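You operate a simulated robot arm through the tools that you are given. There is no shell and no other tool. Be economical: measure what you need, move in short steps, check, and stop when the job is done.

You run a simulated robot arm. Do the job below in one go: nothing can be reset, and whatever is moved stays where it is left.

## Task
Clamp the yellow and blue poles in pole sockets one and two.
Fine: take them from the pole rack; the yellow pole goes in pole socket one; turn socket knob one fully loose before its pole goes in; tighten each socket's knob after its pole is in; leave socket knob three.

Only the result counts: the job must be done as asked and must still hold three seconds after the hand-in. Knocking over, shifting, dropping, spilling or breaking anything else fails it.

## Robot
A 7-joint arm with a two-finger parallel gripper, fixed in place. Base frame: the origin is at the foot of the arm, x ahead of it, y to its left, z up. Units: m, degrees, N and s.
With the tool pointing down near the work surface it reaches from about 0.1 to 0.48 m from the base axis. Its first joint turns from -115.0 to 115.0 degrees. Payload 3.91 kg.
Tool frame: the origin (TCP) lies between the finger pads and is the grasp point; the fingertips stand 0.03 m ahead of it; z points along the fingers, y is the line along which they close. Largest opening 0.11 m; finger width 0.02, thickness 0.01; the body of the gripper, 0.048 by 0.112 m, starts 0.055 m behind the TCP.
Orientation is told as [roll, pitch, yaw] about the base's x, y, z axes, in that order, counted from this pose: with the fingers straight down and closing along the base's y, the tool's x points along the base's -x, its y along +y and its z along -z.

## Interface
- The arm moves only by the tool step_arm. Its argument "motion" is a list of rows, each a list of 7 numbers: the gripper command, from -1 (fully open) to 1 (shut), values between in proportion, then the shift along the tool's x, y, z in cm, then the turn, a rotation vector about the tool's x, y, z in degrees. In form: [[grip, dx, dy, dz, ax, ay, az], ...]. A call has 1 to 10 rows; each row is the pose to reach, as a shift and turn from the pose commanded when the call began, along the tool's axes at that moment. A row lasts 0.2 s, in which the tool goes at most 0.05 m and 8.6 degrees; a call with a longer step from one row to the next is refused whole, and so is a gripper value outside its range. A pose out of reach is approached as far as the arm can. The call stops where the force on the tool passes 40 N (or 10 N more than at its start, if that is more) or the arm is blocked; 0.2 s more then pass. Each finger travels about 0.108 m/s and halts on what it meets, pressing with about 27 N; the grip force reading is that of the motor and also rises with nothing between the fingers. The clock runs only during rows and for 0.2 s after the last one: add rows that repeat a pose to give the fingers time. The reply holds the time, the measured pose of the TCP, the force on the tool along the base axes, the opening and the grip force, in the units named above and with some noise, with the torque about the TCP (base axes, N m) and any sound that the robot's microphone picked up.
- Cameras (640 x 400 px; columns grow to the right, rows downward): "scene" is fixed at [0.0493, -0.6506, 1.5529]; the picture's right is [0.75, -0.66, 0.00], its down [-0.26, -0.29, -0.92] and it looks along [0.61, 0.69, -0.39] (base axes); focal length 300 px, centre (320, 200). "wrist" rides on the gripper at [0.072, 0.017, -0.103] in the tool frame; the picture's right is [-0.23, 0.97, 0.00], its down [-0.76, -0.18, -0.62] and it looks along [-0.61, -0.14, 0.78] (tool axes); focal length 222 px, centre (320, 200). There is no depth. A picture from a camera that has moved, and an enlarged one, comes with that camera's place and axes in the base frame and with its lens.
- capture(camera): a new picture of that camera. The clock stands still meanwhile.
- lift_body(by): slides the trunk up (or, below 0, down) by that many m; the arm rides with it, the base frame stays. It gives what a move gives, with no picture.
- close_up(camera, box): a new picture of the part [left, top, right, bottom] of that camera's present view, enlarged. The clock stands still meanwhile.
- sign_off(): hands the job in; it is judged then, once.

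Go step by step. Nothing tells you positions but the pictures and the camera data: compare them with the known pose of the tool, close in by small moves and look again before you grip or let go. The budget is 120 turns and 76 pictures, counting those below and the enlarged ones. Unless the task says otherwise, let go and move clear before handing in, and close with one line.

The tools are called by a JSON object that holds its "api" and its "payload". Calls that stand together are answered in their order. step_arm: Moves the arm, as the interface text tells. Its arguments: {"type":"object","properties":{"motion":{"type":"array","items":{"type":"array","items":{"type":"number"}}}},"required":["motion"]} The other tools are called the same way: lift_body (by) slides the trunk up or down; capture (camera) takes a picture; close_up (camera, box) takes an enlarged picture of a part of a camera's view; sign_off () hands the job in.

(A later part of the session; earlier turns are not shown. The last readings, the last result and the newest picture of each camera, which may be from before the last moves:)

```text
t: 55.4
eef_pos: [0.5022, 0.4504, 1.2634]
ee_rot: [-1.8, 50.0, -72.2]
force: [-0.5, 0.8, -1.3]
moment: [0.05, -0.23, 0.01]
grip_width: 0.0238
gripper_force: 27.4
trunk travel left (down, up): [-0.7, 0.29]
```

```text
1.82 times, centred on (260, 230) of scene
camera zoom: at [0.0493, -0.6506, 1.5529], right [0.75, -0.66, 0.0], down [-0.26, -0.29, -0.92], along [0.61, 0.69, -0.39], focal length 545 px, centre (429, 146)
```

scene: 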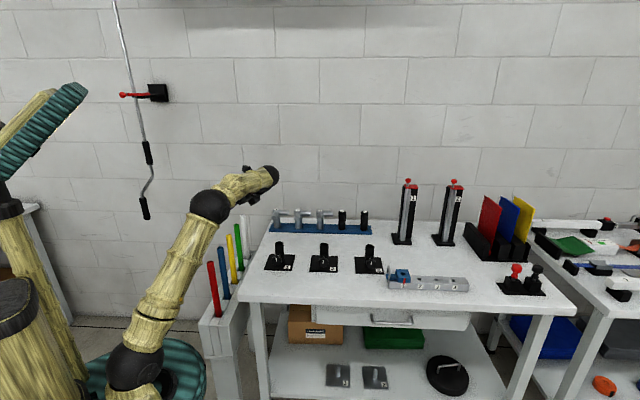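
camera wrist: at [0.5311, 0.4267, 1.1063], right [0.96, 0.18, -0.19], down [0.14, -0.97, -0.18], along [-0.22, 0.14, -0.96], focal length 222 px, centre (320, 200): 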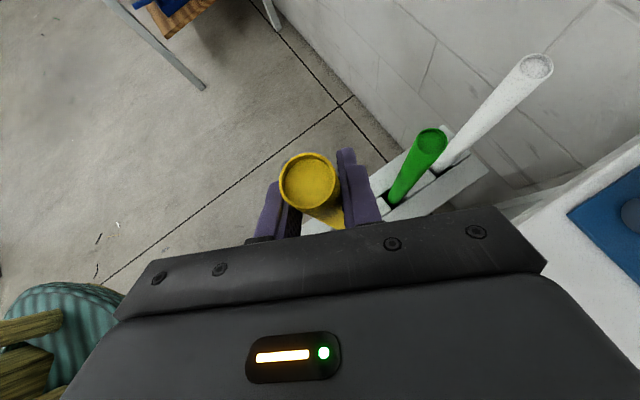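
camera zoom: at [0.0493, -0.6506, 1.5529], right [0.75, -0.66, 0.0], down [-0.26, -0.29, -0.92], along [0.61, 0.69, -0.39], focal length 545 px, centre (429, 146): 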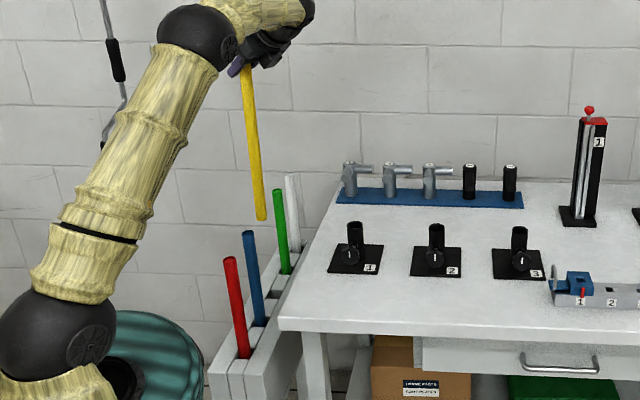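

The pole is ~0.41 m long; its bottom hangs ~0.38 m below the TCP. I raise it further and carry it over to socket one while turning the hand.

{"api": "lift_body", "payload": {"by": 0.085}}

{"api": "step_arm", "payload": {"motion": [[1, -1.7, 0.43, -2.03, -4.3, 0, 3.6], [1, -3.4, 0.86, -4.07, -8.5, 0, 7.2], [1, -5.1, 1.29, -6.1, -12.8, 0, 10.7], [1, -6.8, 1.72, -8.13, -17, 0, 14.3], [1, -8.5, 2.15, -10.2, -21.3, 0, 17.9], [1, -10.2, 2.58, -12.2, -25.5, 0, 21.5], [1, -11.9, 3.01, -14.2, -29.8, 0, 25], [1, -13.6, 3.44, -16.3, -34, 0, 28.6], [1, -15.37, 3.87, -18.3, -38.3, 0, 32.2], [1, -15.37, 3.87, -18.3, -38.3, 0, 32.2]]}}

{"api": "capture", "payload": {"camera": "wrist"}}

{"api": "close_up", "payload": {"camera": "scene", "box": [220, 100, 380, 300]}}

```text
t: 56.6
eef_pos: [0.5029, 0.4504, 1.3492]
ee_rot: [-1.9, 49.9, -72.3]
force: [-0.1, -0.3, -1.3]
moment: [-0.03, 0.17, 0.01]
grip_width: 0.0238
gripper_force: 26.6
trunk travel left (down, up): [-0.785, 0.205]
```

```text
t: 58.8
eef_pos: [0.6165, 0.2378, 1.3491]
ee_rot: [-1.2, 49.0, -121.9]
force: [1.0, 0.2, -1.3]
moment: [0.0, 0.0, 0.01]
grip_width: 0.024
gripper_force: 26.7
trunk travel left (down, up): [-0.785, 0.205]
```

```text
39 pictures are left
camera wrist: at [0.6161, 0.2018, 1.4709], right [0.76, -0.63, -0.18], down [-0.65, -0.74, -0.16], along [-0.03, 0.24, -0.97], focal length 222 px, centre (320, 200)
```

wrist: 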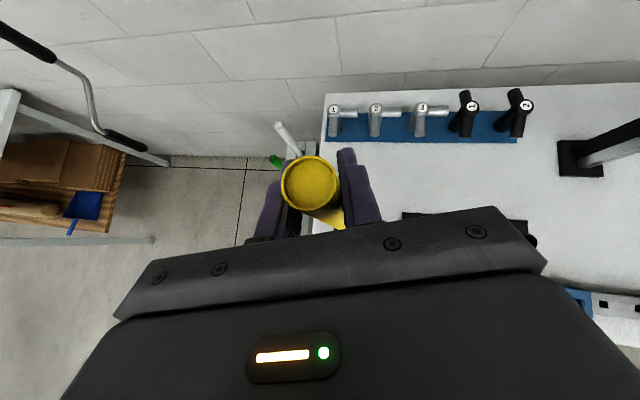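

```text
2.00 times, centred on (300, 200) of scene
camera zoom: at [0.0493, -0.6506, 1.5529], right [0.75, -0.66, 0.0], down [-0.26, -0.29, -0.92], along [0.61, 0.69, -0.39], focal length 599 px, centre (360, 200)
```

zoom: 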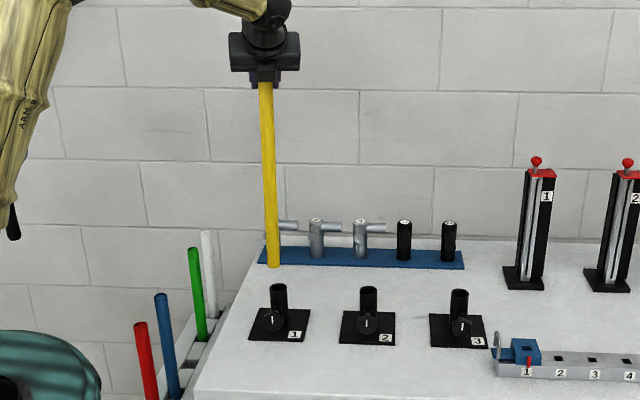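

The pole hangs above socket one. I zoom the scene camera to compare the pole's lower end with the tube mouth.

{"api": "close_up", "payload": {"camera": "scene", "box": [240, 215, 320, 265]}}

{"api": "close_up", "payload": {"camera": "scene", "box": [240, 130, 320, 180]}}

```text
8.00 times, centred on (280, 240) of scene
camera zoom: at [0.0493, -0.6506, 1.5529], right [0.75, -0.66, 0.0], down [-0.26, -0.29, -0.92], along [0.61, 0.69, -0.39], focal length 2397 px, centre (640, -120)
```

zoom: 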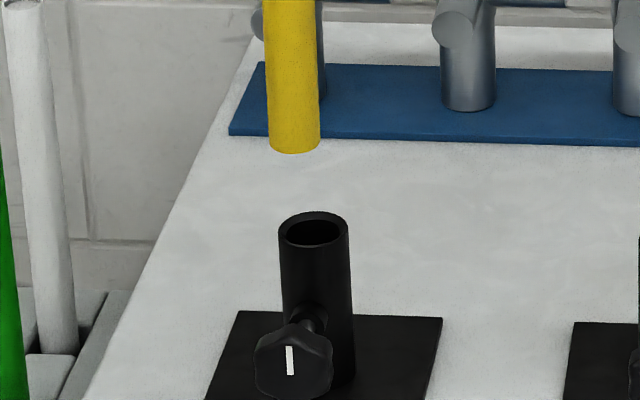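

```text
8.00 times, centred on (280, 155) of scene
camera zoom: at [0.0493, -0.6506, 1.5529], right [0.75, -0.66, 0.0], down [-0.26, -0.29, -0.92], along [0.61, 0.69, -0.39], focal length 2397 px, centre (640, 560)
```

zoom: 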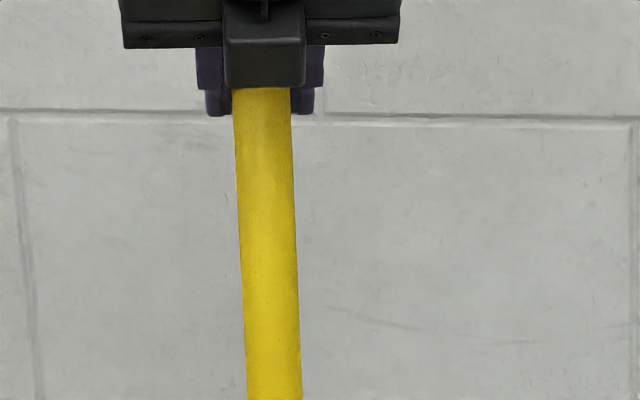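

The pole is tilted ~1° sideways and ~1° in pitch (hand orientation drift). I level the hand and look again.

{"api": "step_arm", "payload": {"motion": [[1, 0, 0, 0, -0.6, 1.0, -0.75], [1, 0, 0, 0, -0.6, 1.0, -0.75]]}}

{"api": "lift_body", "payload": {"by": -0.03}}

{"api": "close_up", "payload": {"camera": "scene", "box": [240, 215, 320, 265]}}

```text
t: 59.4
eef_pos: [0.6165, 0.2352, 1.3487]
ee_rot: [0.4, 50.2, -120.7]
force: [-0.2, -0.5, -1.3]
moment: [0.0, 0.02, 0.06]
grip_width: 0.0242
gripper_force: 27.1
trunk travel left (down, up): [-0.785, 0.205]
```

```text
t: 60.1
eef_pos: [0.6162, 0.237, 1.3174]
ee_rot: [0.3, 50.1, -120.7]
force: [0.6, 0.5, -0.5]
moment: [-0.01, -0.01, 0.01]
grip_width: 0.0238
gripper_force: 27.0
trunk travel left (down, up): [-0.755, 0.235]
```

```text
8.00 times, centred on (280, 240) of scene
camera zoom: at [0.0493, -0.6506, 1.5529], right [0.75, -0.66, 0.0], down [-0.26, -0.29, -0.92], along [0.61, 0.69, -0.39], focal length 2397 px, centre (640, -120)
```

zoom: 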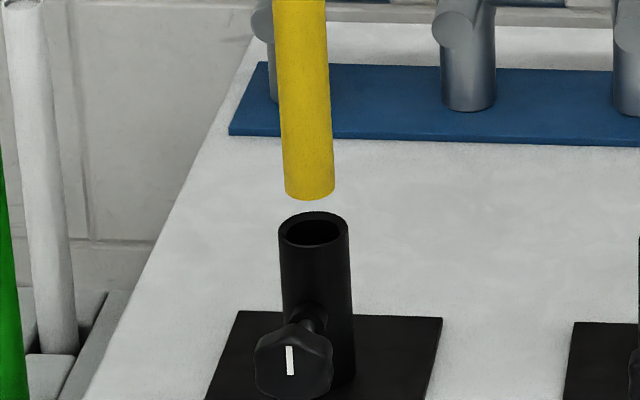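

The lower end is now laterally aligned with the tube mouth. I lower slowly with the arm, watching force.

{"api": "step_arm", "payload": {"motion": [[1, -0.38, 0, 0.32, 0, 0, 0], [1, -0.77, 0, 0.64, 0, 0, 0], [1, -1.15, 0, 0.96, 0, 0, 0], [1, -1.53, 0, 1.29, 0, 0, 0], [1, -1.53, 0, 1.29, 0, 0, 0]]}}

{"api": "close_up", "payload": {"camera": "scene", "box": [260, 225, 308, 255]}}

```text
t: 61.4
eef_pos: [0.6171, 0.2363, 1.2973]
ee_rot: [0.3, 50.1, -120.7]
force: [-0.2, 0.2, -1.7]
moment: [0.01, 0.0, 0.04]
grip_width: 0.024
gripper_force: 26.9
trunk travel left (down, up): [-0.755, 0.235]
```

```text
13.33 times, centred on (284, 240) of scene
camera zoom: at [0.0493, -0.6506, 1.5529], right [0.75, -0.66, 0.0], down [-0.26, -0.29, -0.92], along [0.61, 0.69, -0.39], focal length 3995 px, centre (800, -333)
```

zoom: 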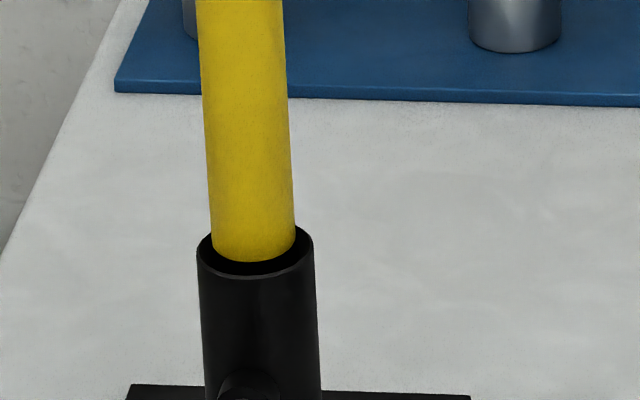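

It hovers right at the mouth, well centred. I lower another 1.5 cm.

{"api": "step_arm", "payload": {"motion": [[1, -0.29, 0, 0.24, 0, 0, 0], [1, -0.57, 0, 0.48, 0, 0, 0], [1, -0.86, 0, 0.72, 0, 0, 0], [1, -1.15, 0, 0.96, 0, 0, 0]]}}

{"api": "close_up", "payload": {"camera": "scene", "box": [260, 225, 308, 255]}}

```text
t: 62.4
eef_pos: [0.6174, 0.2355, 1.2818]
ee_rot: [0.0, 50.2, -120.7]
force: [-0.5, 0.5, -0.7]
moment: [0.01, -0.01, -0.02]
grip_width: 0.0242
gripper_force: 27.2
trunk travel left (down, up): [-0.755, 0.235]
```

```text
13.33 times, centred on (284, 240) of scene
camera zoom: at [0.0493, -0.6506, 1.5529], right [0.75, -0.66, 0.0], down [-0.26, -0.29, -0.92], along [0.61, 0.69, -0.39], focal length 3995 px, centre (800, -333)
```

zoom: 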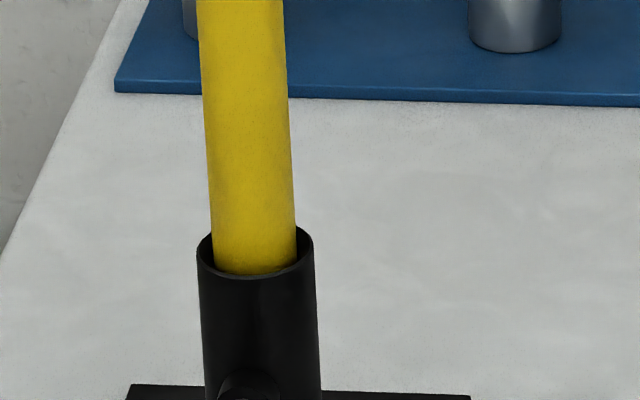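

It has entered the tube with no force. I keep lowering in gentle steps until it seats.

{"api": "step_arm", "payload": {"motion": [[1, -0.46, 0, 0.39, 0, 0, 0], [1, -0.92, 0, 0.77, 0, 0, 0], [1, -1.38, 0, 1.16, 0, 0, 0], [1, -1.84, 0, 1.54, 0, 0, 0], [1, -2.3, 0, 1.93, 0, 0, 0], [1, -2.76, 0, 2.31, 0, 0, 0], [1, -3.22, 0, 2.7, 0, 0, 0], [1, -3.68, 0, 3.08, 0, 0, 0]]}}

```text
t: 64.2
eef_pos: [0.6167, 0.238, 1.236]
ee_rot: [0.2, 50.0, -120.8]
force: [0.5, 0.5, -1.1]
moment: [-0.15, 0.09, 0.02]
grip_width: 0.0241
gripper_force: 27.1
trunk travel left (down, up): [-0.755, 0.235]
```

{"api": "step_arm", "payload": {"motion": [[1, -0.46, 0, 0.39, 0, 0, 0], [1, -0.92, 0, 0.77, 0, 0, 0], [1, -1.38, 0, 1.16, 0, 0, 0], [1, -1.84, 0, 1.54, 0, 0, 0], [1, -2.3, 0, 1.93, 0, 0, 0], [1, -2.76, 0, 2.31, 0, 0, 0], [1, -3.22, 0, 2.7, 0, 0, 0], [1, -3.68, 0, 3.08, 0, 0, 0]]}}

```text
t: 66.0
eef_pos: [0.6158, 0.2367, 1.1881]
ee_rot: [0.3, 50.3, -120.6]
force: [0.8, 0.5, 23.9]
moment: [-0.16, -0.03, -0.03]
grip_width: 0.0242
gripper_force: 27.3
trunk travel left (down, up): [-0.755, 0.235]
```

The pole seats on the bottom (24 N reaction). I release and back straight away.

{"api": "step_arm", "payload": {"motion": [[0.3, 0, 0, 0, 0, 0, 0], [0, 0, 0, 0, 0, 0, 0], [-0.2, 0, 0, 0, 0, 0, 0], [-0.2, 0, 0, 0, 0, 0, 0]]}}

{"api": "step_arm", "payload": {"motion": [[-0.2, -1.6, 0, -1.9, 0, 0, 0], [-0.2, -3.2, 0, -3.8, 0, 0, 0], [-0.2, -4.8, 0, -5.7, 0, 0, 0], [-0.2, -6.43, 0, -7.66, 0, 0, 0], [-0.2, -8, 0, -9.5, 0, 0, 0], [-0.2, -8, 0, -9.5, 0, 0, 0]]}}

{"api": "capture", "payload": {"camera": "scene"}}

```text
t: 67.0
eef_pos: [0.6166, 0.2366, 1.1874]
ee_rot: [0.2, 50.1, -120.8]
force: [0.0, 0.0, 0.5]
moment: [0.0, -0.03, 0.0]
grip_width: 0.0659
gripper_force: 0.1
trunk travel left (down, up): [-0.755, 0.235]
```

```text
t: 68.3
eef_pos: [0.5546, 0.1301, 1.1875]
ee_rot: [0.2, 50.0, -120.6]
force: [-0.1, 0.8, 0.2]
moment: [0.02, -0.02, 0.0]
grip_width: 0.0661
gripper_force: 0.0
trunk travel left (down, up): [-0.755, 0.235]
```

```text
32 pictures are left
```

scene: 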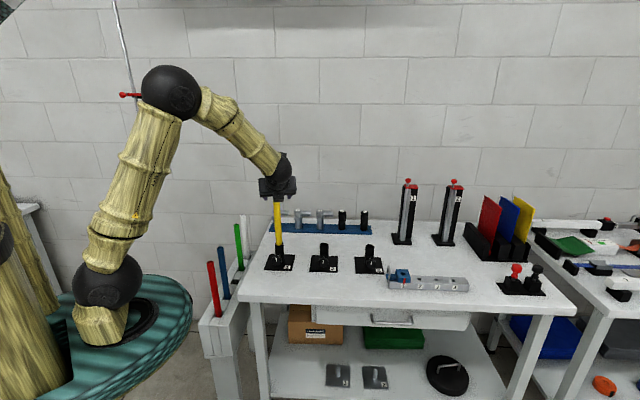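

The yellow pole stands in socket one. Now I reorient the hand to face knob one for tightening.

{"api": "step_arm", "payload": {"motion": [[-0.05, -0.5, -1.8, -0.6, -5.6, 0, 4.7], [-0.05, -1.0, -3.6, -1.2, -11.2, 0, 9.4], [-0.05, -1.0, -3.6, -1.2, -11.2, 0, 9.4]]}}

{"api": "step_arm", "payload": {"motion": [[-0.05, 0, 0, 0, 0, 7, 0], [-0.05, 0, 0, 0, 0, 14, 0], [-0.05, 0, 0, 0, 0, 20, 0], [-0.05, 0, 0, 0, 0, 20, 0]]}}

{"api": "step_arm", "payload": {"motion": [[-0.05, 0, 0, 0, -2.4, 0, -6.6], [-0.05, 0, 0, 0, -4.8, 0, -13.2], [-0.05, 0, 0, 0, -7.2, 0, -19.8], [-0.05, 0, 0, 0, -9.6, 0, -26.4], [-0.05, 0, 0, 0, -12, 0, -33], [-0.05, 0, 0, 0, -12, 0, -33]]}}

{"api": "lift_body", "payload": {"by": -0.295}}

{"api": "close_up", "payload": {"camera": "wrist", "box": [180, 0, 500, 200]}}

```text
t: 69.2
eef_pos: [0.5155, 0.1343, 1.1865]
ee_rot: [0.3, 50.2, -135.4]
force: [0.3, -0.8, 0.3]
moment: [-0.01, 0.01, 0.01]
grip_width: 0.0577
gripper_force: 0.0
trunk travel left (down, up): [-0.755, 0.235]
```

```text
t: 70.2
eef_pos: [0.5138, 0.1348, 1.187]
ee_rot: [0.6, 70.1, -135.0]
force: [-0.2, 0.7, 0.0]
moment: [0.04, -0.02, 0.0]
grip_width: 0.0579
gripper_force: 0.0
trunk travel left (down, up): [-0.755, 0.235]
```

```text
t: 71.5
eef_pos: [0.5128, 0.1346, 1.1869]
ee_rot: [64.3, 50.1, -77.7]
force: [0.2, 0.1, 0.6]
moment: [0.03, 0.0, 0.01]
grip_width: 0.0579
gripper_force: 0.1
trunk travel left (down, up): [-0.755, 0.235]
```

```text
t: 74.5
eef_pos: [0.5124, 0.136, 0.8922]
ee_rot: [64.3, 50.2, -77.6]
force: [0.5, -0.8, 0.2]
moment: [0.01, 0.01, -0.03]
grip_width: 0.058
gripper_force: 0.2
trunk travel left (down, up): [-0.46, 0.53]
```

```text
2.00 times, centred on (340, 100) of wrist
camera zoom: at [0.4291, 0.1183, 0.9865], right [0.59, -0.71, 0.39], down [-0.5, -0.7, -0.51], along [0.64, 0.11, -0.77], focal length 444 px, centre (280, 400)
```

zoom: 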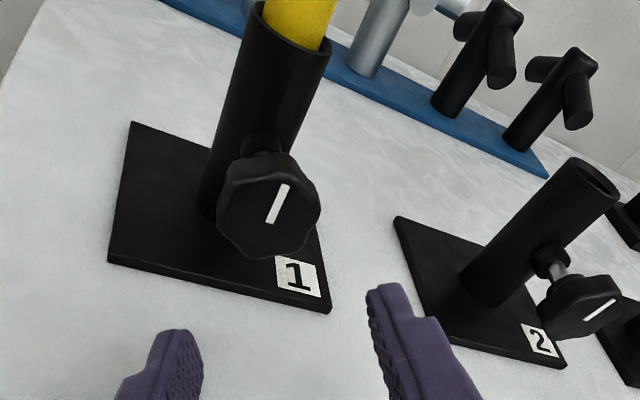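

Knob one is at 12 o'clock (loose). I slide over it, grip, and turn clockwise.

{"api": "step_arm", "payload": {"motion": [[-0.05, 0.5, 0.33, 2.0, 0, 0, 0], [-0.05, 1.2, 0.33, 4.0, 0, 0, 0], [-0.05, 1.9, 0.33, 6.0, 0, 0, 0], [-0.05, 2.62, 0.33, 7.88, 0, 0, 0], [-0.05, 2.62, 0.33, 7.88, 0, 0, 0], [0.4, 2.62, 0.33, 7.88, 0, 0, 0], [0.7, 2.62, 0.33, 7.88, 0, 0, 0], [1, 2.62, 0.33, 7.88, 0, 0, 0], [1, 2.62, 0.33, 7.88, 0, 0, 0]]}}

{"api": "step_arm", "payload": {"motion": [[1, 0, 0, 0, 2.74, 0, 7.52], [1, 0, 0, 0, 5.47, 0, 15.0], [1, 0, 0, 0, 8.2, 0, 22.6], [1, 0, 0, 0, 10.9, 0, 30.1], [1, 0, 0, 0, 13.7, 0, 37.6], [1, 0, 0, 0, 16.4, 0, 45.1], [1, 0, 0, 0, 19.2, 0, 52.6], [1, 0, 0, 0, 21.9, 0, 60.1], [1, 0, 0, 0, 23.9, 0, 65.8]]}}

```text
t: 76.5
eef_pos: [0.5739, 0.1915, 0.8908]
ee_rot: [64.0, 50.0, -77.8]
force: [-12.8, 6.0, -12.7]
moment: [-0.13, 0.09, 0.84]
grip_width: 0.0378
gripper_force: 45.1
trunk travel left (down, up): [-0.46, 0.53]
```

```text
t: 78.5
eef_pos: [0.5743, 0.1911, 0.8909]
ee_rot: [-63.7, 50.3, 167.2]
force: [-20.1, 4.0, -23.1]
moment: [0.02, -0.08, 0.8]
grip_width: 0.0374
gripper_force: 45.0
trunk travel left (down, up): [-0.46, 0.53]
```

The stroke turned without a stop. I re-centre by a couple of mm, roll back, and do the next stroke.

{"api": "step_arm", "payload": {"motion": [[-0.05, 0, 0, 0, 0, 0, 0], [-0.05, -0.31, 0.05, 0.11, -2.74, 0, -7.52], [-0.05, -0.31, 0.05, 0.11, -5.47, 0, -15.0], [-0.05, -0.31, 0.05, 0.11, -8.2, 0, -22.6], [-0.05, -0.31, 0.05, 0.11, -10.9, 0, -30.1], [-0.05, -0.31, 0.05, 0.11, -13.7, 0, -37.6], [-0.05, -0.31, 0.05, 0.11, -16.4, 0, -45.1], [-0.05, -0.31, 0.05, 0.11, -19.2, 0, -52.6], [-0.05, -0.31, 0.05, 0.11, -21.9, 0, -60.1], [-0.05, -0.31, 0.05, 0.11, -23.9, 0, -65.8]]}}

{"api": "step_arm", "payload": {"motion": [[0.4, 0, 0, 0, 0, 0, 0], [0.7, 0, 0, 0, 0, 0, 0], [1, 0, 0, 0, 0, 0, 0], [1, 0, 0, 0, 0, 0, 0]]}}

{"api": "step_arm", "payload": {"motion": [[1, 0, 0, 0, 2.74, 0, 7.52], [1, 0, 0, 0, 5.47, 0, 15.0], [1, 0, 0, 0, 8.2, 0, 22.6], [1, 0, 0, 0, 10.9, 0, 30.1], [1, 0, 0, 0, 13.7, 0, 37.6], [1, 0, 0, 0, 16.4, 0, 45.1], [1, 0, 0, 0, 19.2, 0, 52.6], [1, 0, 0, 0, 21.9, 0, 60.1], [1, 0, 0, 0, 23.9, 0, 65.8]]}}

```text
t: 80.7
eef_pos: [0.5746, 0.1923, 0.8885]
ee_rot: [64.4, 50.0, -77.6]
force: [-0.3, 0.0, 0.2]
moment: [-0.02, 0.01, 0.0]
grip_width: 0.0579
gripper_force: 0.1
trunk travel left (down, up): [-0.46, 0.53]
```

```text
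t: 81.7
eef_pos: [0.5738, 0.1928, 0.8907]
ee_rot: [64.4, 50.2, -77.6]
force: [4.0, -1.6, 5.6]
moment: [-0.46, 0.5, 0.05]
grip_width: 0.0369
gripper_force: 45.3
trunk travel left (down, up): [-0.46, 0.53]
```

```text
t: 83.7
eef_pos: [0.573, 0.1926, 0.8903]
ee_rot: [-64.1, 50.6, 166.8]
force: [1.4, 8.4, 8.4]
moment: [-0.15, 0.16, 1.01]
grip_width: 0.0362
gripper_force: 44.5
trunk travel left (down, up): [-0.46, 0.53]
```

Still turning freely. Another clockwise stroke.

{"api": "step_arm", "payload": {"motion": [[-0.05, 0, 0, 0, 0, 0, 0], [-0.05, 0, 0, 0, -2.74, 0, -7.52], [-0.05, 0, 0, 0, -5.47, 0, -15.0], [-0.05, 0, 0, 0, -8.2, 0, -22.6], [-0.05, 0, 0, 0, -10.9, 0, -30.1], [-0.05, 0, 0, 0, -13.7, 0, -37.6], [-0.05, 0, 0, 0, -16.4, 0, -45.1], [-0.05, 0, 0, 0, -19.2, 0, -52.6], [-0.05, 0, 0, 0, -21.9, 0, -60.1], [-0.05, 0, 0, 0, -23.9, 0, -65.8]]}}

{"api": "step_arm", "payload": {"motion": [[0.4, 0, 0, 0, 0, 0, 0], [0.7, 0, 0, 0, 0, 0, 0], [1, 0, 0, 0, 0, 0, 0], [1, 0, 0, 0, 0, 0, 0]]}}

{"api": "step_arm", "payload": {"motion": [[1, 0, 0, 0, 2.74, 0, 7.52], [1, 0, 0, 0, 5.47, 0, 15.0], [1, 0, 0, 0, 8.2, 0, 22.6], [1, 0, 0, 0, 10.9, 0, 30.1], [1, 0, 0, 0, 13.7, 0, 37.6], [1, 0, 0, 0, 16.4, 0, 45.1], [1, 0, 0, 0, 19.2, 0, 52.6], [1, 0, 0, 0, 21.9, 0, 60.1], [1, 0, 0, 0, 23.9, 0, 65.8]]}}

```text
t: 85.9
eef_pos: [0.5744, 0.1915, 0.8895]
ee_rot: [64.4, 50.1, -77.7]
force: [-0.3, 1.4, 0.0]
moment: [0.0, 0.01, 0.02]
grip_width: 0.0579
gripper_force: 0.1
trunk travel left (down, up): [-0.46, 0.53]
```

```text
t: 86.9
eef_pos: [0.575, 0.1907, 0.8894]
ee_rot: [64.4, 50.1, -77.7]
force: [-1.5, -1.7, 0.0]
moment: [-0.27, 0.29, 0.2]
grip_width: 0.0378
gripper_force: 45.2
trunk travel left (down, up): [-0.46, 0.53]
```

```text
t: 88.9
eef_pos: [0.5738, 0.1918, 0.8894]
ee_rot: [-64.0, 50.5, 166.8]
force: [-0.3, 4.9, 0.2]
moment: [-0.24, -0.61, 0.61]
grip_width: 0.0376
gripper_force: 45.3
trunk travel left (down, up): [-0.46, 0.53]
```

A resisting torque of ~0.6 N·m appeared: the knob seems tight. I release and back off to read it.

{"api": "step_arm", "payload": {"motion": [[-0.05, 0, 0, 0, 0, 0, 0], [-0.05, 0, 0, 0, 0, 0, 0], [-0.05, -1.0, 0, -2.8, 0, 0, 0], [-0.05, -1.9, 0, -5.2, 0, 0, 0], [-0.05, -1.9, 0, -5.2, 0, 0, 0]]}}

{"api": "close_up", "payload": {"camera": "wrist", "box": [180, 0, 500, 200]}}

```text
t: 90.1
eef_pos: [0.5346, 0.1537, 0.8881]
ee_rot: [-63.9, 50.6, 166.9]
force: [0.0, -0.4, 0.6]
moment: [0.0, 0.0, 0.04]
grip_width: 0.0578
gripper_force: 0.1
trunk travel left (down, up): [-0.46, 0.53]
```

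```text
2.00 times, centred on (340, 100) of wrist
camera zoom: at [0.5321, 0.0518, 0.9632], right [0.42, -0.54, -0.73], down [-0.91, -0.28, -0.31], along [-0.04, 0.79, -0.61], focal length 444 px, centre (280, 400)
```

zoom: 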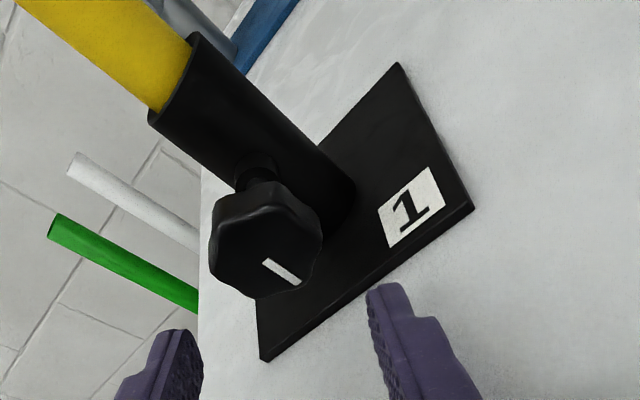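

The mark has turned 180° to 6 o'clock. I apply one more short clockwise pull to confirm it is at its tight limit.

{"api": "step_arm", "payload": {"motion": [[-0.05, 0, 0, 0, -2.74, 0, -7.52], [-0.05, 0, 0, 0, -5.47, 0, -15.0], [-0.05, 0, 0, 0, -8.2, 0, -22.6], [-0.05, 0, 0, 0, -10.9, 0, -30.1], [-0.05, 0, 0, 0, -13.7, 0, -37.6], [-0.05, 0, 0, 0, -16.4, 0, -45.1], [-0.05, 0.6, 0, 1.8, -16.4, 0, -45.1], [-0.05, 1.2, 0, 3.5, -16.4, 0, -45.1], [-0.05, 1.9, 0, 5.2, -16.4, 0, -45.1], [-0.05, 1.9, 0, 5.2, -16.4, 0, -45.1]]}}

{"api": "step_arm", "payload": {"motion": [[0.4, 0, 0, 0, 0, 0, 0], [0.7, 0, 0, 0, 0, 0, 0], [1, 0, 0, 0, 0, 0, 0], [1, 0, 0, 0, 0, 0, 0], [1, 0, 0, 0, 2.74, 0, 7.52], [1, 0, 0, 0, 5.47, 0, 15.0], [1, 0, 0, 0, 8.2, 0, 22.6], [1, 0, 0, 0, 10.9, 0, 30.1]]}}

```text
t: 92.3
eef_pos: [0.5743, 0.1925, 0.8886]
ee_rot: [34.7, 66.2, -103.2]
force: [-0.1, 0.2, -0.3]
moment: [0.01, 0.03, -0.01]
grip_width: 0.0579
gripper_force: 0.1
trunk travel left (down, up): [-0.46, 0.53]
```

```text
t: 94.1
eef_pos: [0.5751, 0.1925, 0.8894]
ee_rot: [-44.8, 63.0, -177.1]
force: [-0.5, 2.0, -2.3]
moment: [-0.82, -0.74, 0.84]
grip_width: 0.037
gripper_force: 44.9
trunk travel left (down, up): [-0.46, 0.53]
```

Firm resistance (1.1 N·m): knob one is tight. I release, back off, raise and head for the blue pole.

{"api": "step_arm", "payload": {"motion": [[-0.05, 0, 0, 0, 0, 0, 0], [-0.05, 0, 0, 0, 0, 0, 0], [-0.05, -1.0, 0, -2.8, 0, 0, 0], [-0.2, -2.4, 0, -6.6, 0, 0, 0], [-0.2, -3.4, 0, -9.4, -2.2, 0, -5.9], [-0.2, -3.4, 0, -9.4, -4.3, 0, -11.8], [-0.2, -3.4, 0, -9.4, -6.5, 0, -17.8], [-0.2, -3.4, 0, -9.4, -6.5, 0, -17.8]]}}

{"api": "lift_body", "payload": {"by": 0.28}}

{"api": "capture", "payload": {"camera": "wrist"}}

```text
t: 95.9
eef_pos: [0.503, 0.1226, 0.8898]
ee_rot: [1.0, 70.1, -134.9]
force: [-0.1, -0.7, 0.2]
moment: [0.01, -0.02, 0.03]
grip_width: 0.066
gripper_force: 0.0
trunk travel left (down, up): [-0.46, 0.53]
```

```text
t: 98.7
eef_pos: [0.5023, 0.122, 1.169]
ee_rot: [0.5, 70.1, -135.1]
force: [-0.4, 1.1, 0.2]
moment: [-0.01, 0.03, 0.0]
grip_width: 0.0659
gripper_force: 0.0
trunk travel left (down, up): [-0.74, 0.25]
```

```text
29 pictures are left
camera wrist: at [0.4624, 0.0603, 1.2731], right [0.63, -0.75, -0.21], down [-0.73, -0.47, -0.5], along [0.28, 0.47, -0.84], focal length 222 px, centre (320, 200)
```

wrist: 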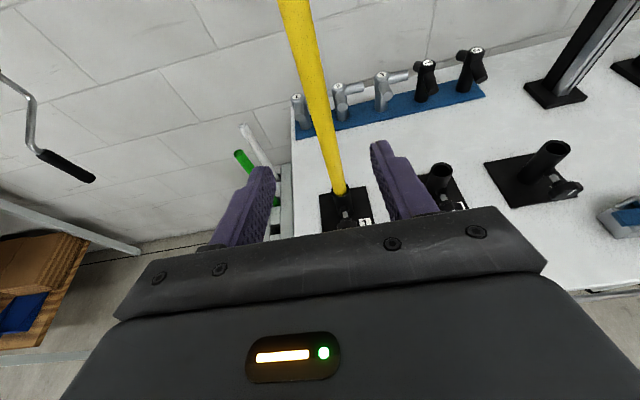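

Next the hand swings to azimuth 110° and moves to a standoff at the blue pole, keeping clear of the yellow pole.

{"api": "step_arm", "payload": {"motion": [[-0.2, 0, 0, 0, 6.8, 0, -2.5], [-0.2, 0, 0, 0, 13.6, 0, -4.9], [-0.2, 0, 0, 0, 20.4, 0, -7.4], [-0.2, 0, 0, 0, 27.2, 0, -9.9], [-0.2, 0, 0, 0, 34, 0, -12.4], [-0.2, 0, 0, 0, 40.8, 0, -14.8], [-0.2, 0, 0, 0, 47.6, 0, -17.3], [-0.2, 0, 0, 0, 54.4, 0, -19.8], [-0.2, 0, 0, 0, 61.1, 0, -22.2], [-0.2, 0, 0, 0, 61.1, 0, -22.2]]}}

{"api": "step_arm", "payload": {"motion": [[-0.2, 1.3, 0.4, 3.6, 0, -4, 0], [-0.2, 2.6, 0.8, 7.2, 0, -8, 0], [-0.2, 4.0, 1.2, 10.8, 0, -12, 0], [-0.2, 5.3, 1.6, 14.4, 0, -16, 0], [-0.2, 6.6, 2.0, 18.1, 0, -20, 0], [-0.2, 6.6, 2.0, 18.1, 0, -20, 0]]}}

{"api": "capture", "payload": {"camera": "wrist"}}

```text
t: 100.9
eef_pos: [0.5019, 0.1222, 1.1694]
ee_rot: [0.5, 70.0, -70.1]
force: [0.0, -0.3, -0.1]
moment: [0.02, 0.01, 0.0]
grip_width: 0.0658
gripper_force: 0.0
trunk travel left (down, up): [-0.74, 0.25]
```

```text
t: 102.3
eef_pos: [0.4612, 0.3113, 1.1696]
ee_rot: [0.2, 49.8, -70.5]
force: [-0.3, -0.3, 0.1]
moment: [0.01, -0.04, 0.02]
grip_width: 0.0659
gripper_force: 0.0
trunk travel left (down, up): [-0.74, 0.25]
```

```text
28 pictures are left
camera wrist: at [0.4864, 0.2872, 1.292], right [0.97, 0.18, -0.17], down [0.15, -0.97, -0.18], along [-0.2, 0.15, -0.97], focal length 222 px, centre (320, 200)
```

wrist: 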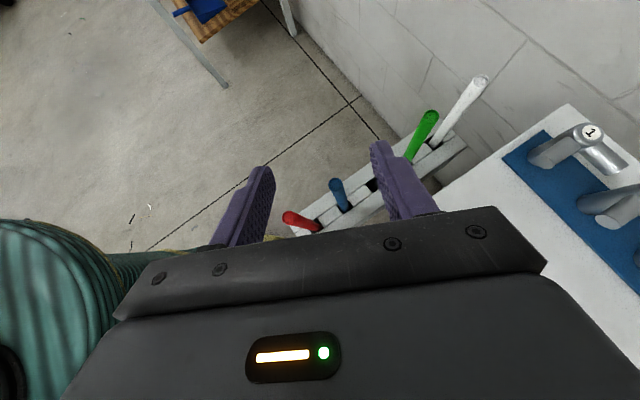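

Blue is confirmed at about (0.430, 0.382). I descend and move in.

{"api": "lift_body", "payload": {"by": -0.285}}

{"api": "step_arm", "payload": {"motion": [[-0.2, 1.2, -0.3, 1.5, 0, 0, 0], [-0.2, 2.5, -0.55, 2.95, 0, 0, 0], [-0.2, 3.7, -0.55, 4.4, 0, 0, 0], [-0.2, 4.95, -0.55, 5.9, 0, 0, 0], [-0.2, 4.95, -0.55, 5.9, 0, 0, 0]]}}

{"api": "capture", "payload": {"camera": "wrist"}}

```text
t: 105.2
eef_pos: [0.4597, 0.312, 0.8842]
ee_rot: [0.2, 50.0, -70.5]
force: [-0.4, -0.1, -0.3]
moment: [0.02, 0.01, 0.0]
grip_width: 0.0662
gripper_force: 0.0
trunk travel left (down, up): [-0.455, 0.535]
```

```text
t: 106.4
eef_pos: [0.4292, 0.3821, 0.8842]
ee_rot: [0.3, 49.9, -70.5]
force: [0.8, -0.2, 0.9]
moment: [-0.02, -0.01, 0.02]
grip_width: 0.066
gripper_force: 0.0
trunk travel left (down, up): [-0.455, 0.535]
```

```text
27 pictures are left
camera wrist: at [0.4555, 0.3581, 1.0067], right [0.97, 0.19, -0.17], down [0.15, -0.97, -0.18], along [-0.2, 0.15, -0.97], focal length 222 px, centre (320, 200)
```

wrist: 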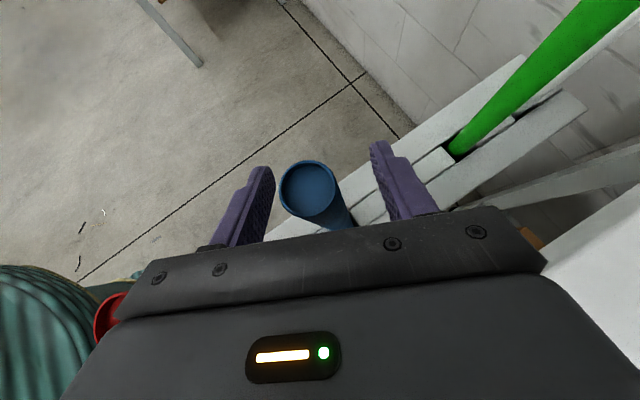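

The blue pole is centred between the fingers. I grip and lift it high.

{"api": "step_arm", "payload": {"motion": [[0.3, 0, 0, 0, 0, 0, 0], [0.6, 0, 0, 0, 0, 0, 0], [1, 0, 0, 0, 0, 0, 0], [1, 0, 0, 0, 0, 0, 0], [1, 0, 0, 0, 0, 0, 0]]}}

{"api": "lift_body", "payload": {"by": 0.1}}

{"api": "lift_body", "payload": {"by": 0.365}}

{"api": "capture", "payload": {"camera": "scene"}}

```text
t: 107.6
eef_pos: [0.4299, 0.3826, 0.8841]
ee_rot: [0.2, 49.9, -70.3]
force: [-0.3, -1.1, 0.4]
moment: [-0.1, 0.17, -0.03]
grip_width: 0.0239
gripper_force: 26.8
trunk travel left (down, up): [-0.455, 0.535]
```

```text
t: 109.0
eef_pos: [0.43, 0.3812, 0.9844]
ee_rot: [0.1, 49.9, -70.4]
force: [0.4, 0.8, -1.9]
moment: [0.05, -0.11, 0.03]
grip_width: 0.0241
gripper_force: 27.1
trunk travel left (down, up): [-0.555, 0.435]
```

```text
t: 112.5
eef_pos: [0.4298, 0.3823, 1.35]
ee_rot: [0.2, 49.9, -70.4]
force: [-0.1, -0.5, -1.5]
moment: [-0.06, 0.11, 0.01]
grip_width: 0.0238
gripper_force: 27.5
trunk travel left (down, up): [-0.92, 0.07]
```

```text
26 pictures are left
```

scene: 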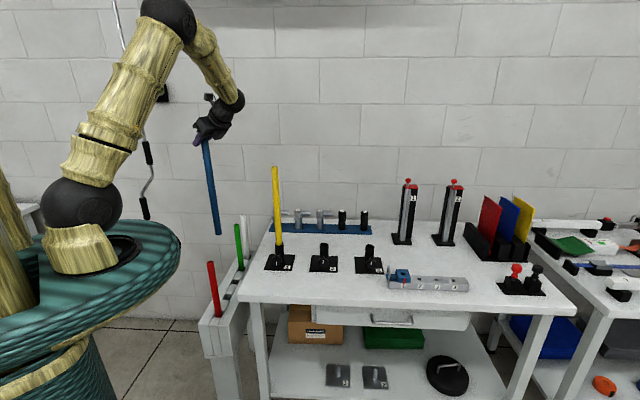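

Blue is lifted with its bottom at ~0.97 m. I carry it around the front of the yellow pole to socket two, whose axis I take as (0.745, 0.109).

{"api": "step_arm", "payload": {"motion": [[1, -1.8, -0.52, -2.13, -4.3, 0, 3.6], [1, -3.6, -1.04, -4.27, -8.5, 0, 7.2], [1, -5.4, -1.57, -6.4, -12.8, 0, 10.7], [1, -7.2, -2.1, -8.5, -17, 0, 14.3], [1, -9, -2.6, -10.7, -21.3, 0, 17.9], [1, -10.8, -3.1, -12.8, -25.5, 0, 21.5], [1, -12.6, -3.65, -14.9, -29.8, 0, 25], [1, -14.4, -4.2, -17.1, -34, 0, 28.6], [1, -16.2, -4.7, -19.2, -38.3, 0, 32.2], [1, -16.2, -4.7, -19.2, -38.3, 0, 32.2]]}}

{"api": "step_arm", "payload": {"motion": [[1, 0, 3.1, 0, 0, 0, 0], [1, 0, 6.2, 0, 0, 0, 0], [1, 0, 9.4, 0, 0, 0, 0], [1, 0, 12.5, 0, 0, 0, 0], [1, 0, 15.7, 0, 0, 0, 0], [1, 0, 18.8, 0, 0, 0, 0], [1, 0, 21.95, 0, 0, 0, 0], [1, 0, 21.95, 0, 0, 0, 0]]}}

{"api": "capture", "payload": {"camera": "scene"}}

```text
t: 114.7
eef_pos: [0.4709, 0.1293, 1.3479]
ee_rot: [0.2, 50.0, -120.6]
force: [-0.2, 0.2, -1.2]
moment: [-0.01, 0.09, -0.02]
grip_width: 0.0236
gripper_force: 27.0
trunk travel left (down, up): [-0.92, 0.07]
```

```text
t: 116.5
eef_pos: [0.6579, 0.015, 1.351]
ee_rot: [0.2, 50.0, -120.5]
force: [0.2, -0.3, -1.3]
moment: [0.11, 0.18, 0.01]
grip_width: 0.0241
gripper_force: 27.0
trunk travel left (down, up): [-0.92, 0.07]
```

```text
25 pictures are left
```

scene: 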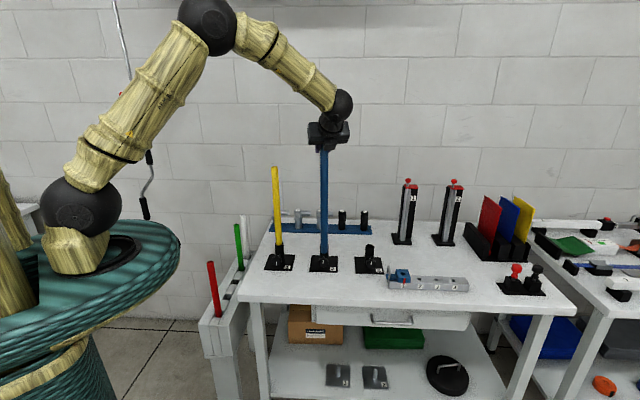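

Orientation is level. I move in over socket two and compare in the scene camera.

{"api": "step_arm", "payload": {"motion": [[1, 2.0, 0.69, 2.39, 0, 0, 0], [1, 4.0, 1.38, 4.78, 0, 0, 0], [1, 6.0, 2.07, 7.16, 0, 0, 0], [1, 8.04, 2.76, 9.55, 0, 0, 0], [1, 8.04, 2.76, 9.55, 0, 0, 0]]}}

{"api": "close_up", "payload": {"camera": "scene", "box": [280, 215, 360, 265]}}

```text
t: 117.7
eef_pos: [0.7454, 0.1117, 1.3503]
ee_rot: [0.1, 50.0, -120.5]
force: [-0.5, -0.3, -1.6]
moment: [0.03, -0.02, 0.01]
grip_width: 0.0241
gripper_force: 27.1
trunk travel left (down, up): [-0.92, 0.07]
```

```text
8.00 times, centred on (320, 240) of scene
camera zoom: at [0.0493, -0.6506, 1.5529], right [0.75, -0.66, 0.0], down [-0.26, -0.29, -0.92], along [0.61, 0.69, -0.39], focal length 2397 px, centre (320, -120)
```

zoom: 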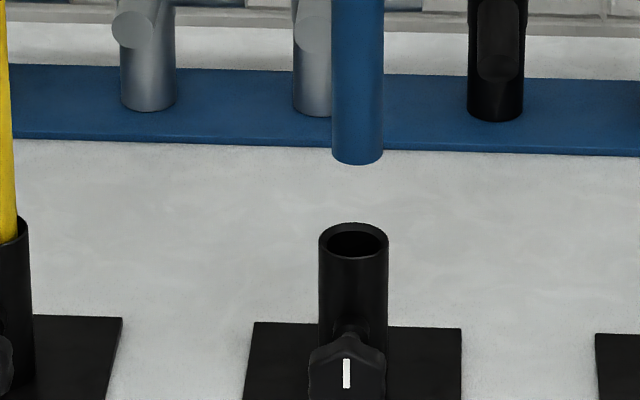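

Lateral alignment is within ~1 mm. I check the wrist view for any pitch tilt or slip of the pole.

{"api": "close_up", "payload": {"camera": "wrist", "box": [220, 100, 420, 240]}}

{"api": "step_arm", "payload": {"motion": [[1, -1.0, -0.12, 0.84, 0, 0, 0], [1, -2.0, -0.12, 1.68, 0, 0, 0], [1, -2.7, -0.12, 2.27, 0, 0, 0], [1, -2.7, -0.12, 2.27, 0, 0, 0]]}}

{"api": "close_up", "payload": {"camera": "scene", "box": [300, 225, 348, 255]}}

```text
2.86 times, centred on (320, 170) of wrist
camera zoom: at [0.7425, 0.0747, 1.4716], right [0.76, -0.62, -0.17], down [-0.65, -0.74, -0.18], along [-0.01, 0.25, -0.97], focal length 635 px, centre (320, 286)
```

zoom: 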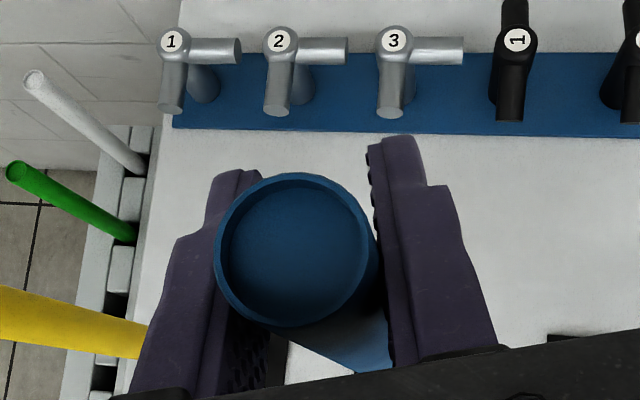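

```text
t: 118.7
eef_pos: [0.7437, 0.1118, 1.314]
ee_rot: [0.2, 50.0, -120.5]
force: [0.4, -0.1, -1.4]
moment: [0.07, 0.02, -0.01]
grip_width: 0.0239
gripper_force: 26.9
trunk travel left (down, up): [-0.92, 0.07]
```

```text
13.33 times, centred on (324, 240) of scene
camera zoom: at [0.0493, -0.6506, 1.5529], right [0.75, -0.66, 0.0], down [-0.26, -0.29, -0.92], along [0.61, 0.69, -0.39], focal length 3995 px, centre (267, -333)
```

zoom: 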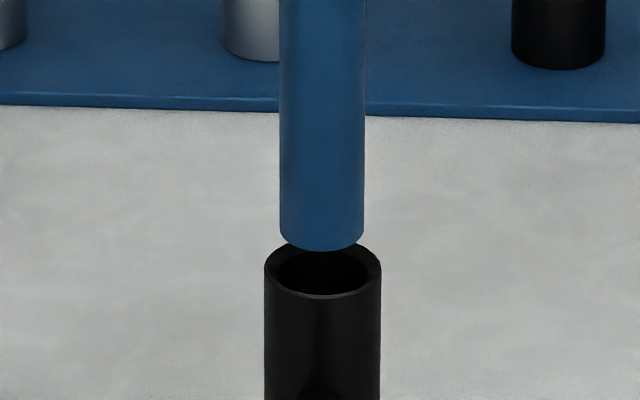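

Well centred; the blue pole just sits ~5 mm lower in the grip. I lower it into the tube with a slight forward trim.

{"api": "step_arm", "payload": {"motion": [[1, -0.28, 0, 0.44, 0, 0, 0], [1, -0.66, 0, 0.76, 0, 0, 0], [1, -1.05, 0, 1.08, 0, 0, 0], [1, -1.43, 0, 1.4, 0, 0, 0], [1, -1.81, 0, 1.73, 0, 0, 0], [1, -1.81, 0, 1.73, 0, 0, 0]]}}

{"api": "close_up", "payload": {"camera": "scene", "box": [300, 225, 348, 255]}}

```text
t: 120.1
eef_pos: [0.745, 0.1143, 1.2883]
ee_rot: [0.1, 50.0, -120.5]
force: [0.2, 0.6, -1.9]
moment: [0.19, -0.22, -0.04]
grip_width: 0.024
gripper_force: 26.4
trunk travel left (down, up): [-0.92, 0.07]
```

```text
13.33 times, centred on (324, 240) of scene
camera zoom: at [0.0493, -0.6506, 1.5529], right [0.75, -0.66, 0.0], down [-0.26, -0.29, -0.92], along [0.61, 0.69, -0.39], focal length 3995 px, centre (267, -333)
```

zoom: 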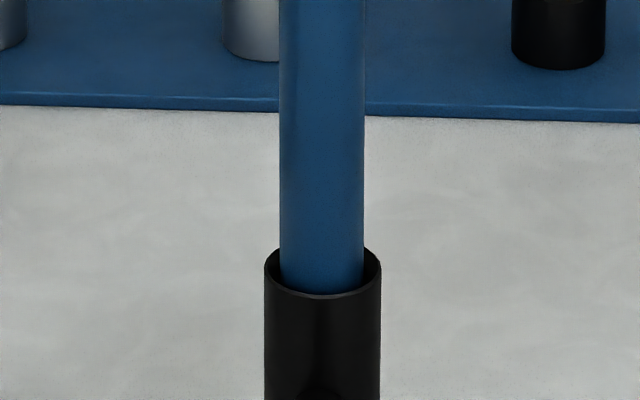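

It has entered. I continue lowering until it seats.

{"api": "step_arm", "payload": {"motion": [[1, -0.56, 0, 0.27, 0, 0, 0], [1, -1.02, 0, 0.66, 0, 0, 0], [1, -1.48, 0, 1.05, 0, 0, 0], [1, -1.94, 0, 1.43, 0, 0, 0], [1, -2.4, 0, 1.82, 0, 0, 0], [1, -2.86, 0, 2.2, 0, 0, 0], [1, -3.32, 0, 2.59, 0, 0, 0], [1, -3.78, 0, 2.97, 0, 0, 0]]}}

{"api": "step_arm", "payload": {"motion": [[1, -0.46, 0, 0.39, 0, 0, 0], [1, -0.92, 0, 0.77, 0, 0, 0], [1, -1.38, 0, 1.16, 0, 0, 0], [1, -1.84, 0, 1.54, 0, 0, 0], [1, -2.3, 0, 1.93, 0, 0, 0], [1, -2.68, 0, 2.25, 0, 0, 0]]}}

```text
t: 121.9
eef_pos: [0.7454, 0.1109, 1.2416]
ee_rot: [0.2, 50.0, -120.5]
force: [0.0, -0.3, -1.2]
moment: [-0.02, 0.01, 0.01]
grip_width: 0.0241
gripper_force: 26.4
trunk travel left (down, up): [-0.92, 0.07]
```

```text
t: 123.3
eef_pos: [0.7443, 0.1119, 1.2118]
ee_rot: [0.7, 50.4, -120.2]
force: [-0.2, 0.2, 25.2]
moment: [0.03, 0.3, -0.08]
grip_width: 0.0249
gripper_force: 28.0
trunk travel left (down, up): [-0.92, 0.07]
```

Contact came ~2 cm earlier than for yellow. I look before releasing.

{"api": "close_up", "payload": {"camera": "scene", "box": [250, 130, 378, 290]}}

{"api": "close_up", "payload": {"camera": "scene", "box": [295, 230, 359, 270]}}

```text
2.50 times, centred on (314, 210) of scene
camera zoom: at [0.0493, -0.6506, 1.5529], right [0.75, -0.66, 0.0], down [-0.26, -0.29, -0.92], along [0.61, 0.69, -0.39], focal length 749 px, centre (335, 175)
```

zoom: 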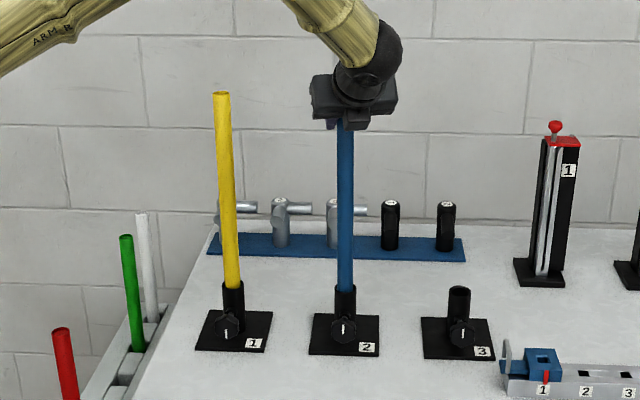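

```text
10.00 times, centred on (327, 250) of scene
camera zoom: at [0.0493, -0.6506, 1.5529], right [0.75, -0.66, 0.0], down [-0.26, -0.29, -0.92], along [0.61, 0.69, -0.39], focal length 2996 px, centre (250, -300)
```

zoom: 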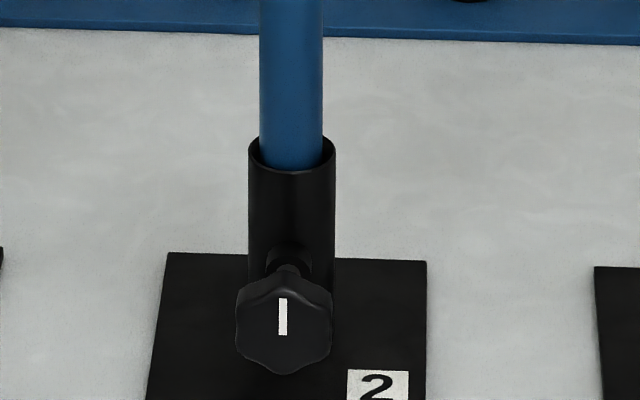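

I raise it 1 cm and lower again to see whether it was a jam or the true bottom.

{"api": "step_arm", "payload": {"motion": [[1, 0.4, 0, -0.32, 0, 0, 0], [1, 0.77, 0, -0.64, 0, 0, 0], [1, 1.15, 0, -0.96, 0, 0, 0], [1, 1.15, 0, -0.96, 0, 0, 0]]}}

{"api": "step_arm", "payload": {"motion": [[1, -0.2, -0.1, 0.16, 0, 0, 0], [1, -0.5, -0.1, 0.42, 0, 0, 0], [1, -0.8, -0.1, 0.67, 0, 0, 0], [1, -1.1, -0.1, 0.92, 0, 0, 0], [1, -1.4, -0.1, 1.18, 0, 0, 0], [1, -1.7, -0.1, 1.43, 0, 0, 0], [1, -2.0, -0.1, 1.68, 0, 0, 0]]}}

```text
t: 124.3
eef_pos: [0.7444, 0.1098, 1.221]
ee_rot: [0.1, 49.9, -120.5]
force: [-0.4, 0.0, -1.8]
moment: [-0.02, -0.03, -0.04]
grip_width: 0.0238
gripper_force: 27.2
trunk travel left (down, up): [-0.92, 0.07]
```

```text
t: 125.9
eef_pos: [0.7427, 0.1113, 1.199]
ee_rot: [0.5, 50.2, -120.3]
force: [3.5, -1.2, 25.2]
moment: [-0.15, -0.09, -0.01]
grip_width: 0.0239
gripper_force: 26.4
trunk travel left (down, up): [-0.92, 0.07]
```

The pole is seated (the fingers just slip along it at ~25 N). I release, back off and check both poles.

{"api": "step_arm", "payload": {"motion": [[0.3, 0, 0, 0, 0, 0, 0], [0, 0, 0, 0, 0, 0, 0], [-0.2, 0, 0, 0, 0, 0, 0], [-0.2, 0, 0, 0, 0, 0, 0]]}}

{"api": "step_arm", "payload": {"motion": [[-0.2, -1.6, 0, -1.9, 0, 0, 0], [-0.2, -3.2, 0, -3.8, 0, 0, 0], [-0.2, -4.8, 0, -5.7, 0, 0, 0], [-0.2, -6.43, 0, -7.66, 0, 0, 0], [-0.2, -8, 0, -9.5, 0, 0, 0], [-0.2, -8, 0, -9.5, 0, 0, 0]]}}

{"api": "close_up", "payload": {"camera": "scene", "box": [250, 150, 378, 290]}}

```text
t: 126.9
eef_pos: [0.7428, 0.1117, 1.1948]
ee_rot: [0.3, 50.1, -120.5]
force: [0.8, 0.1, -0.7]
moment: [-0.01, 0.0, 0.01]
grip_width: 0.0662
gripper_force: 0.2
trunk travel left (down, up): [-0.92, 0.07]
```

```text
t: 128.3
eef_pos: [0.6811, 0.0077, 1.1937]
ee_rot: [0.2, 50.0, -120.6]
force: [0.7, 0.0, -0.2]
moment: [-0.02, 0.02, 0.0]
grip_width: 0.0659
gripper_force: 0.0
trunk travel left (down, up): [-0.92, 0.07]
```

```text
2.86 times, centred on (314, 220) of scene
camera zoom: at [0.0493, -0.6506, 1.5529], right [0.75, -0.66, 0.0], down [-0.26, -0.29, -0.92], along [0.61, 0.69, -0.39], focal length 856 px, centre (337, 143)
```

zoom: 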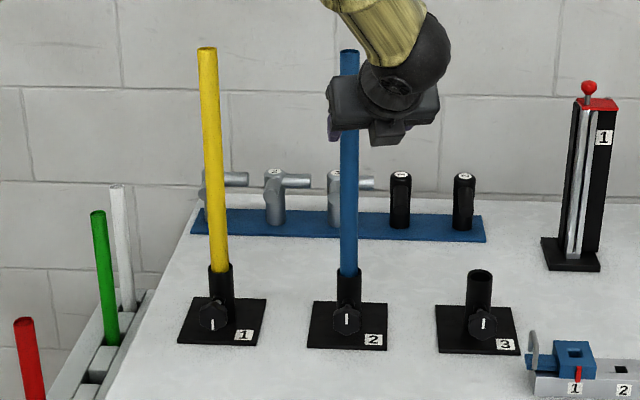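

Both poles stand equally seated. Next I reorient to face knob two and lower to its height.

{"api": "step_arm", "payload": {"motion": [[-0.05, -0.68, -1.6, -0.8, -5.6, 0, 4.7], [-0.05, -1.36, -3.2, -1.61, -11.2, 0, 9.4], [-0.05, -1.36, -3.2, -1.61, -11.2, 0, 9.4]]}}

{"api": "step_arm", "payload": {"motion": [[-0.05, 0, 0, 0, 0, 7, 0], [-0.05, 0, 0, 0, 0, 14, 0], [-0.05, 0, 0, 0, 0, 20, 0], [-0.05, 0, 0, 0, 0, 20, 0]]}}

{"api": "step_arm", "payload": {"motion": [[-0.05, 0, 0, 0, -2.4, 0, -6.6], [-0.05, 0, 0, 0, -4.8, 0, -13.2], [-0.05, 0, 0, 0, -7.2, 0, -19.8], [-0.05, 0, 0, 0, -9.6, 0, -26.4], [-0.05, 0, 0, 0, -12, 0, -33], [-0.05, 0, 0, 0, -12, 0, -33]]}}

{"api": "lift_body", "payload": {"by": -0.305}}

{"api": "close_up", "payload": {"camera": "wrist", "box": [180, 0, 500, 200]}}

```text
t: 129.1
eef_pos: [0.6424, 0.0048, 1.1945]
ee_rot: [0.1, 50.0, -135.2]
force: [0.6, -0.3, -0.3]
moment: [-0.01, 0.01, -0.01]
grip_width: 0.0581
gripper_force: 0.1
trunk travel left (down, up): [-0.92, 0.07]
```

```text
t: 130.1
eef_pos: [0.6421, 0.0039, 1.1953]
ee_rot: [0.4, 70.0, -134.9]
force: [0.3, 0.3, -0.7]
moment: [0.01, 0.0, -0.04]
grip_width: 0.0578
gripper_force: 0.1
trunk travel left (down, up): [-0.92, 0.07]
```

```text
t: 131.5
eef_pos: [0.6416, 0.0022, 1.1959]
ee_rot: [64.3, 50.1, -77.4]
force: [0.7, 0.3, 0.7]
moment: [-0.01, -0.01, -0.01]
grip_width: 0.0577
gripper_force: 0.1
trunk travel left (down, up): [-0.92, 0.07]
```

```text
t: 134.5
eef_pos: [0.6422, 0.0031, 0.8903]
ee_rot: [64.2, 50.3, -77.5]
force: [0.2, -1.0, 1.7]
moment: [0.01, 0.0, -0.02]
grip_width: 0.0576
gripper_force: 0.1
trunk travel left (down, up): [-0.615, 0.375]
```

```text
2.00 times, centred on (340, 100) of wrist
camera zoom: at [0.5578, -0.0142, 0.985], right [0.59, -0.71, 0.39], down [-0.5, -0.7, -0.51], along [0.63, 0.11, -0.77], focal length 444 px, centre (280, 400)
```

zoom: 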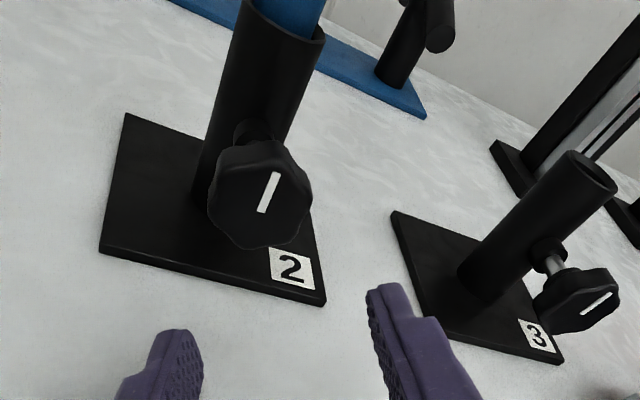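

Knob two lies right ahead, at 12 o'clock (loose). I slide onto it, grip, and turn clockwise.

{"api": "step_arm", "payload": {"motion": [[-0.05, 0.7, -0.08, 2.0, 0, 0, 0], [-0.05, 1.5, -0.08, 4.0, 0, 0, 0], [-0.05, 2.2, -0.08, 6.0, 0, 0, 0], [-0.05, 2.96, -0.08, 7.97, 0, 0, 0], [-0.05, 2.96, -0.08, 7.97, 0, 0, 0], [0.4, 2.96, -0.08, 7.97, 0, 0, 0], [0.7, 2.96, -0.08, 7.97, 0, 0, 0], [1, 2.96, -0.08, 7.97, 0, 0, 0], [1, 2.96, -0.08, 7.97, 0, 0, 0]]}}

```text
t: 136.5
eef_pos: [0.7023, 0.0645, 0.8908]
ee_rot: [64.2, 50.1, -77.5]
force: [-2.2, 0.2, -1.0]
moment: [-0.18, 0.23, 0.14]
grip_width: 0.0377
gripper_force: 44.9
trunk travel left (down, up): [-0.615, 0.375]
```

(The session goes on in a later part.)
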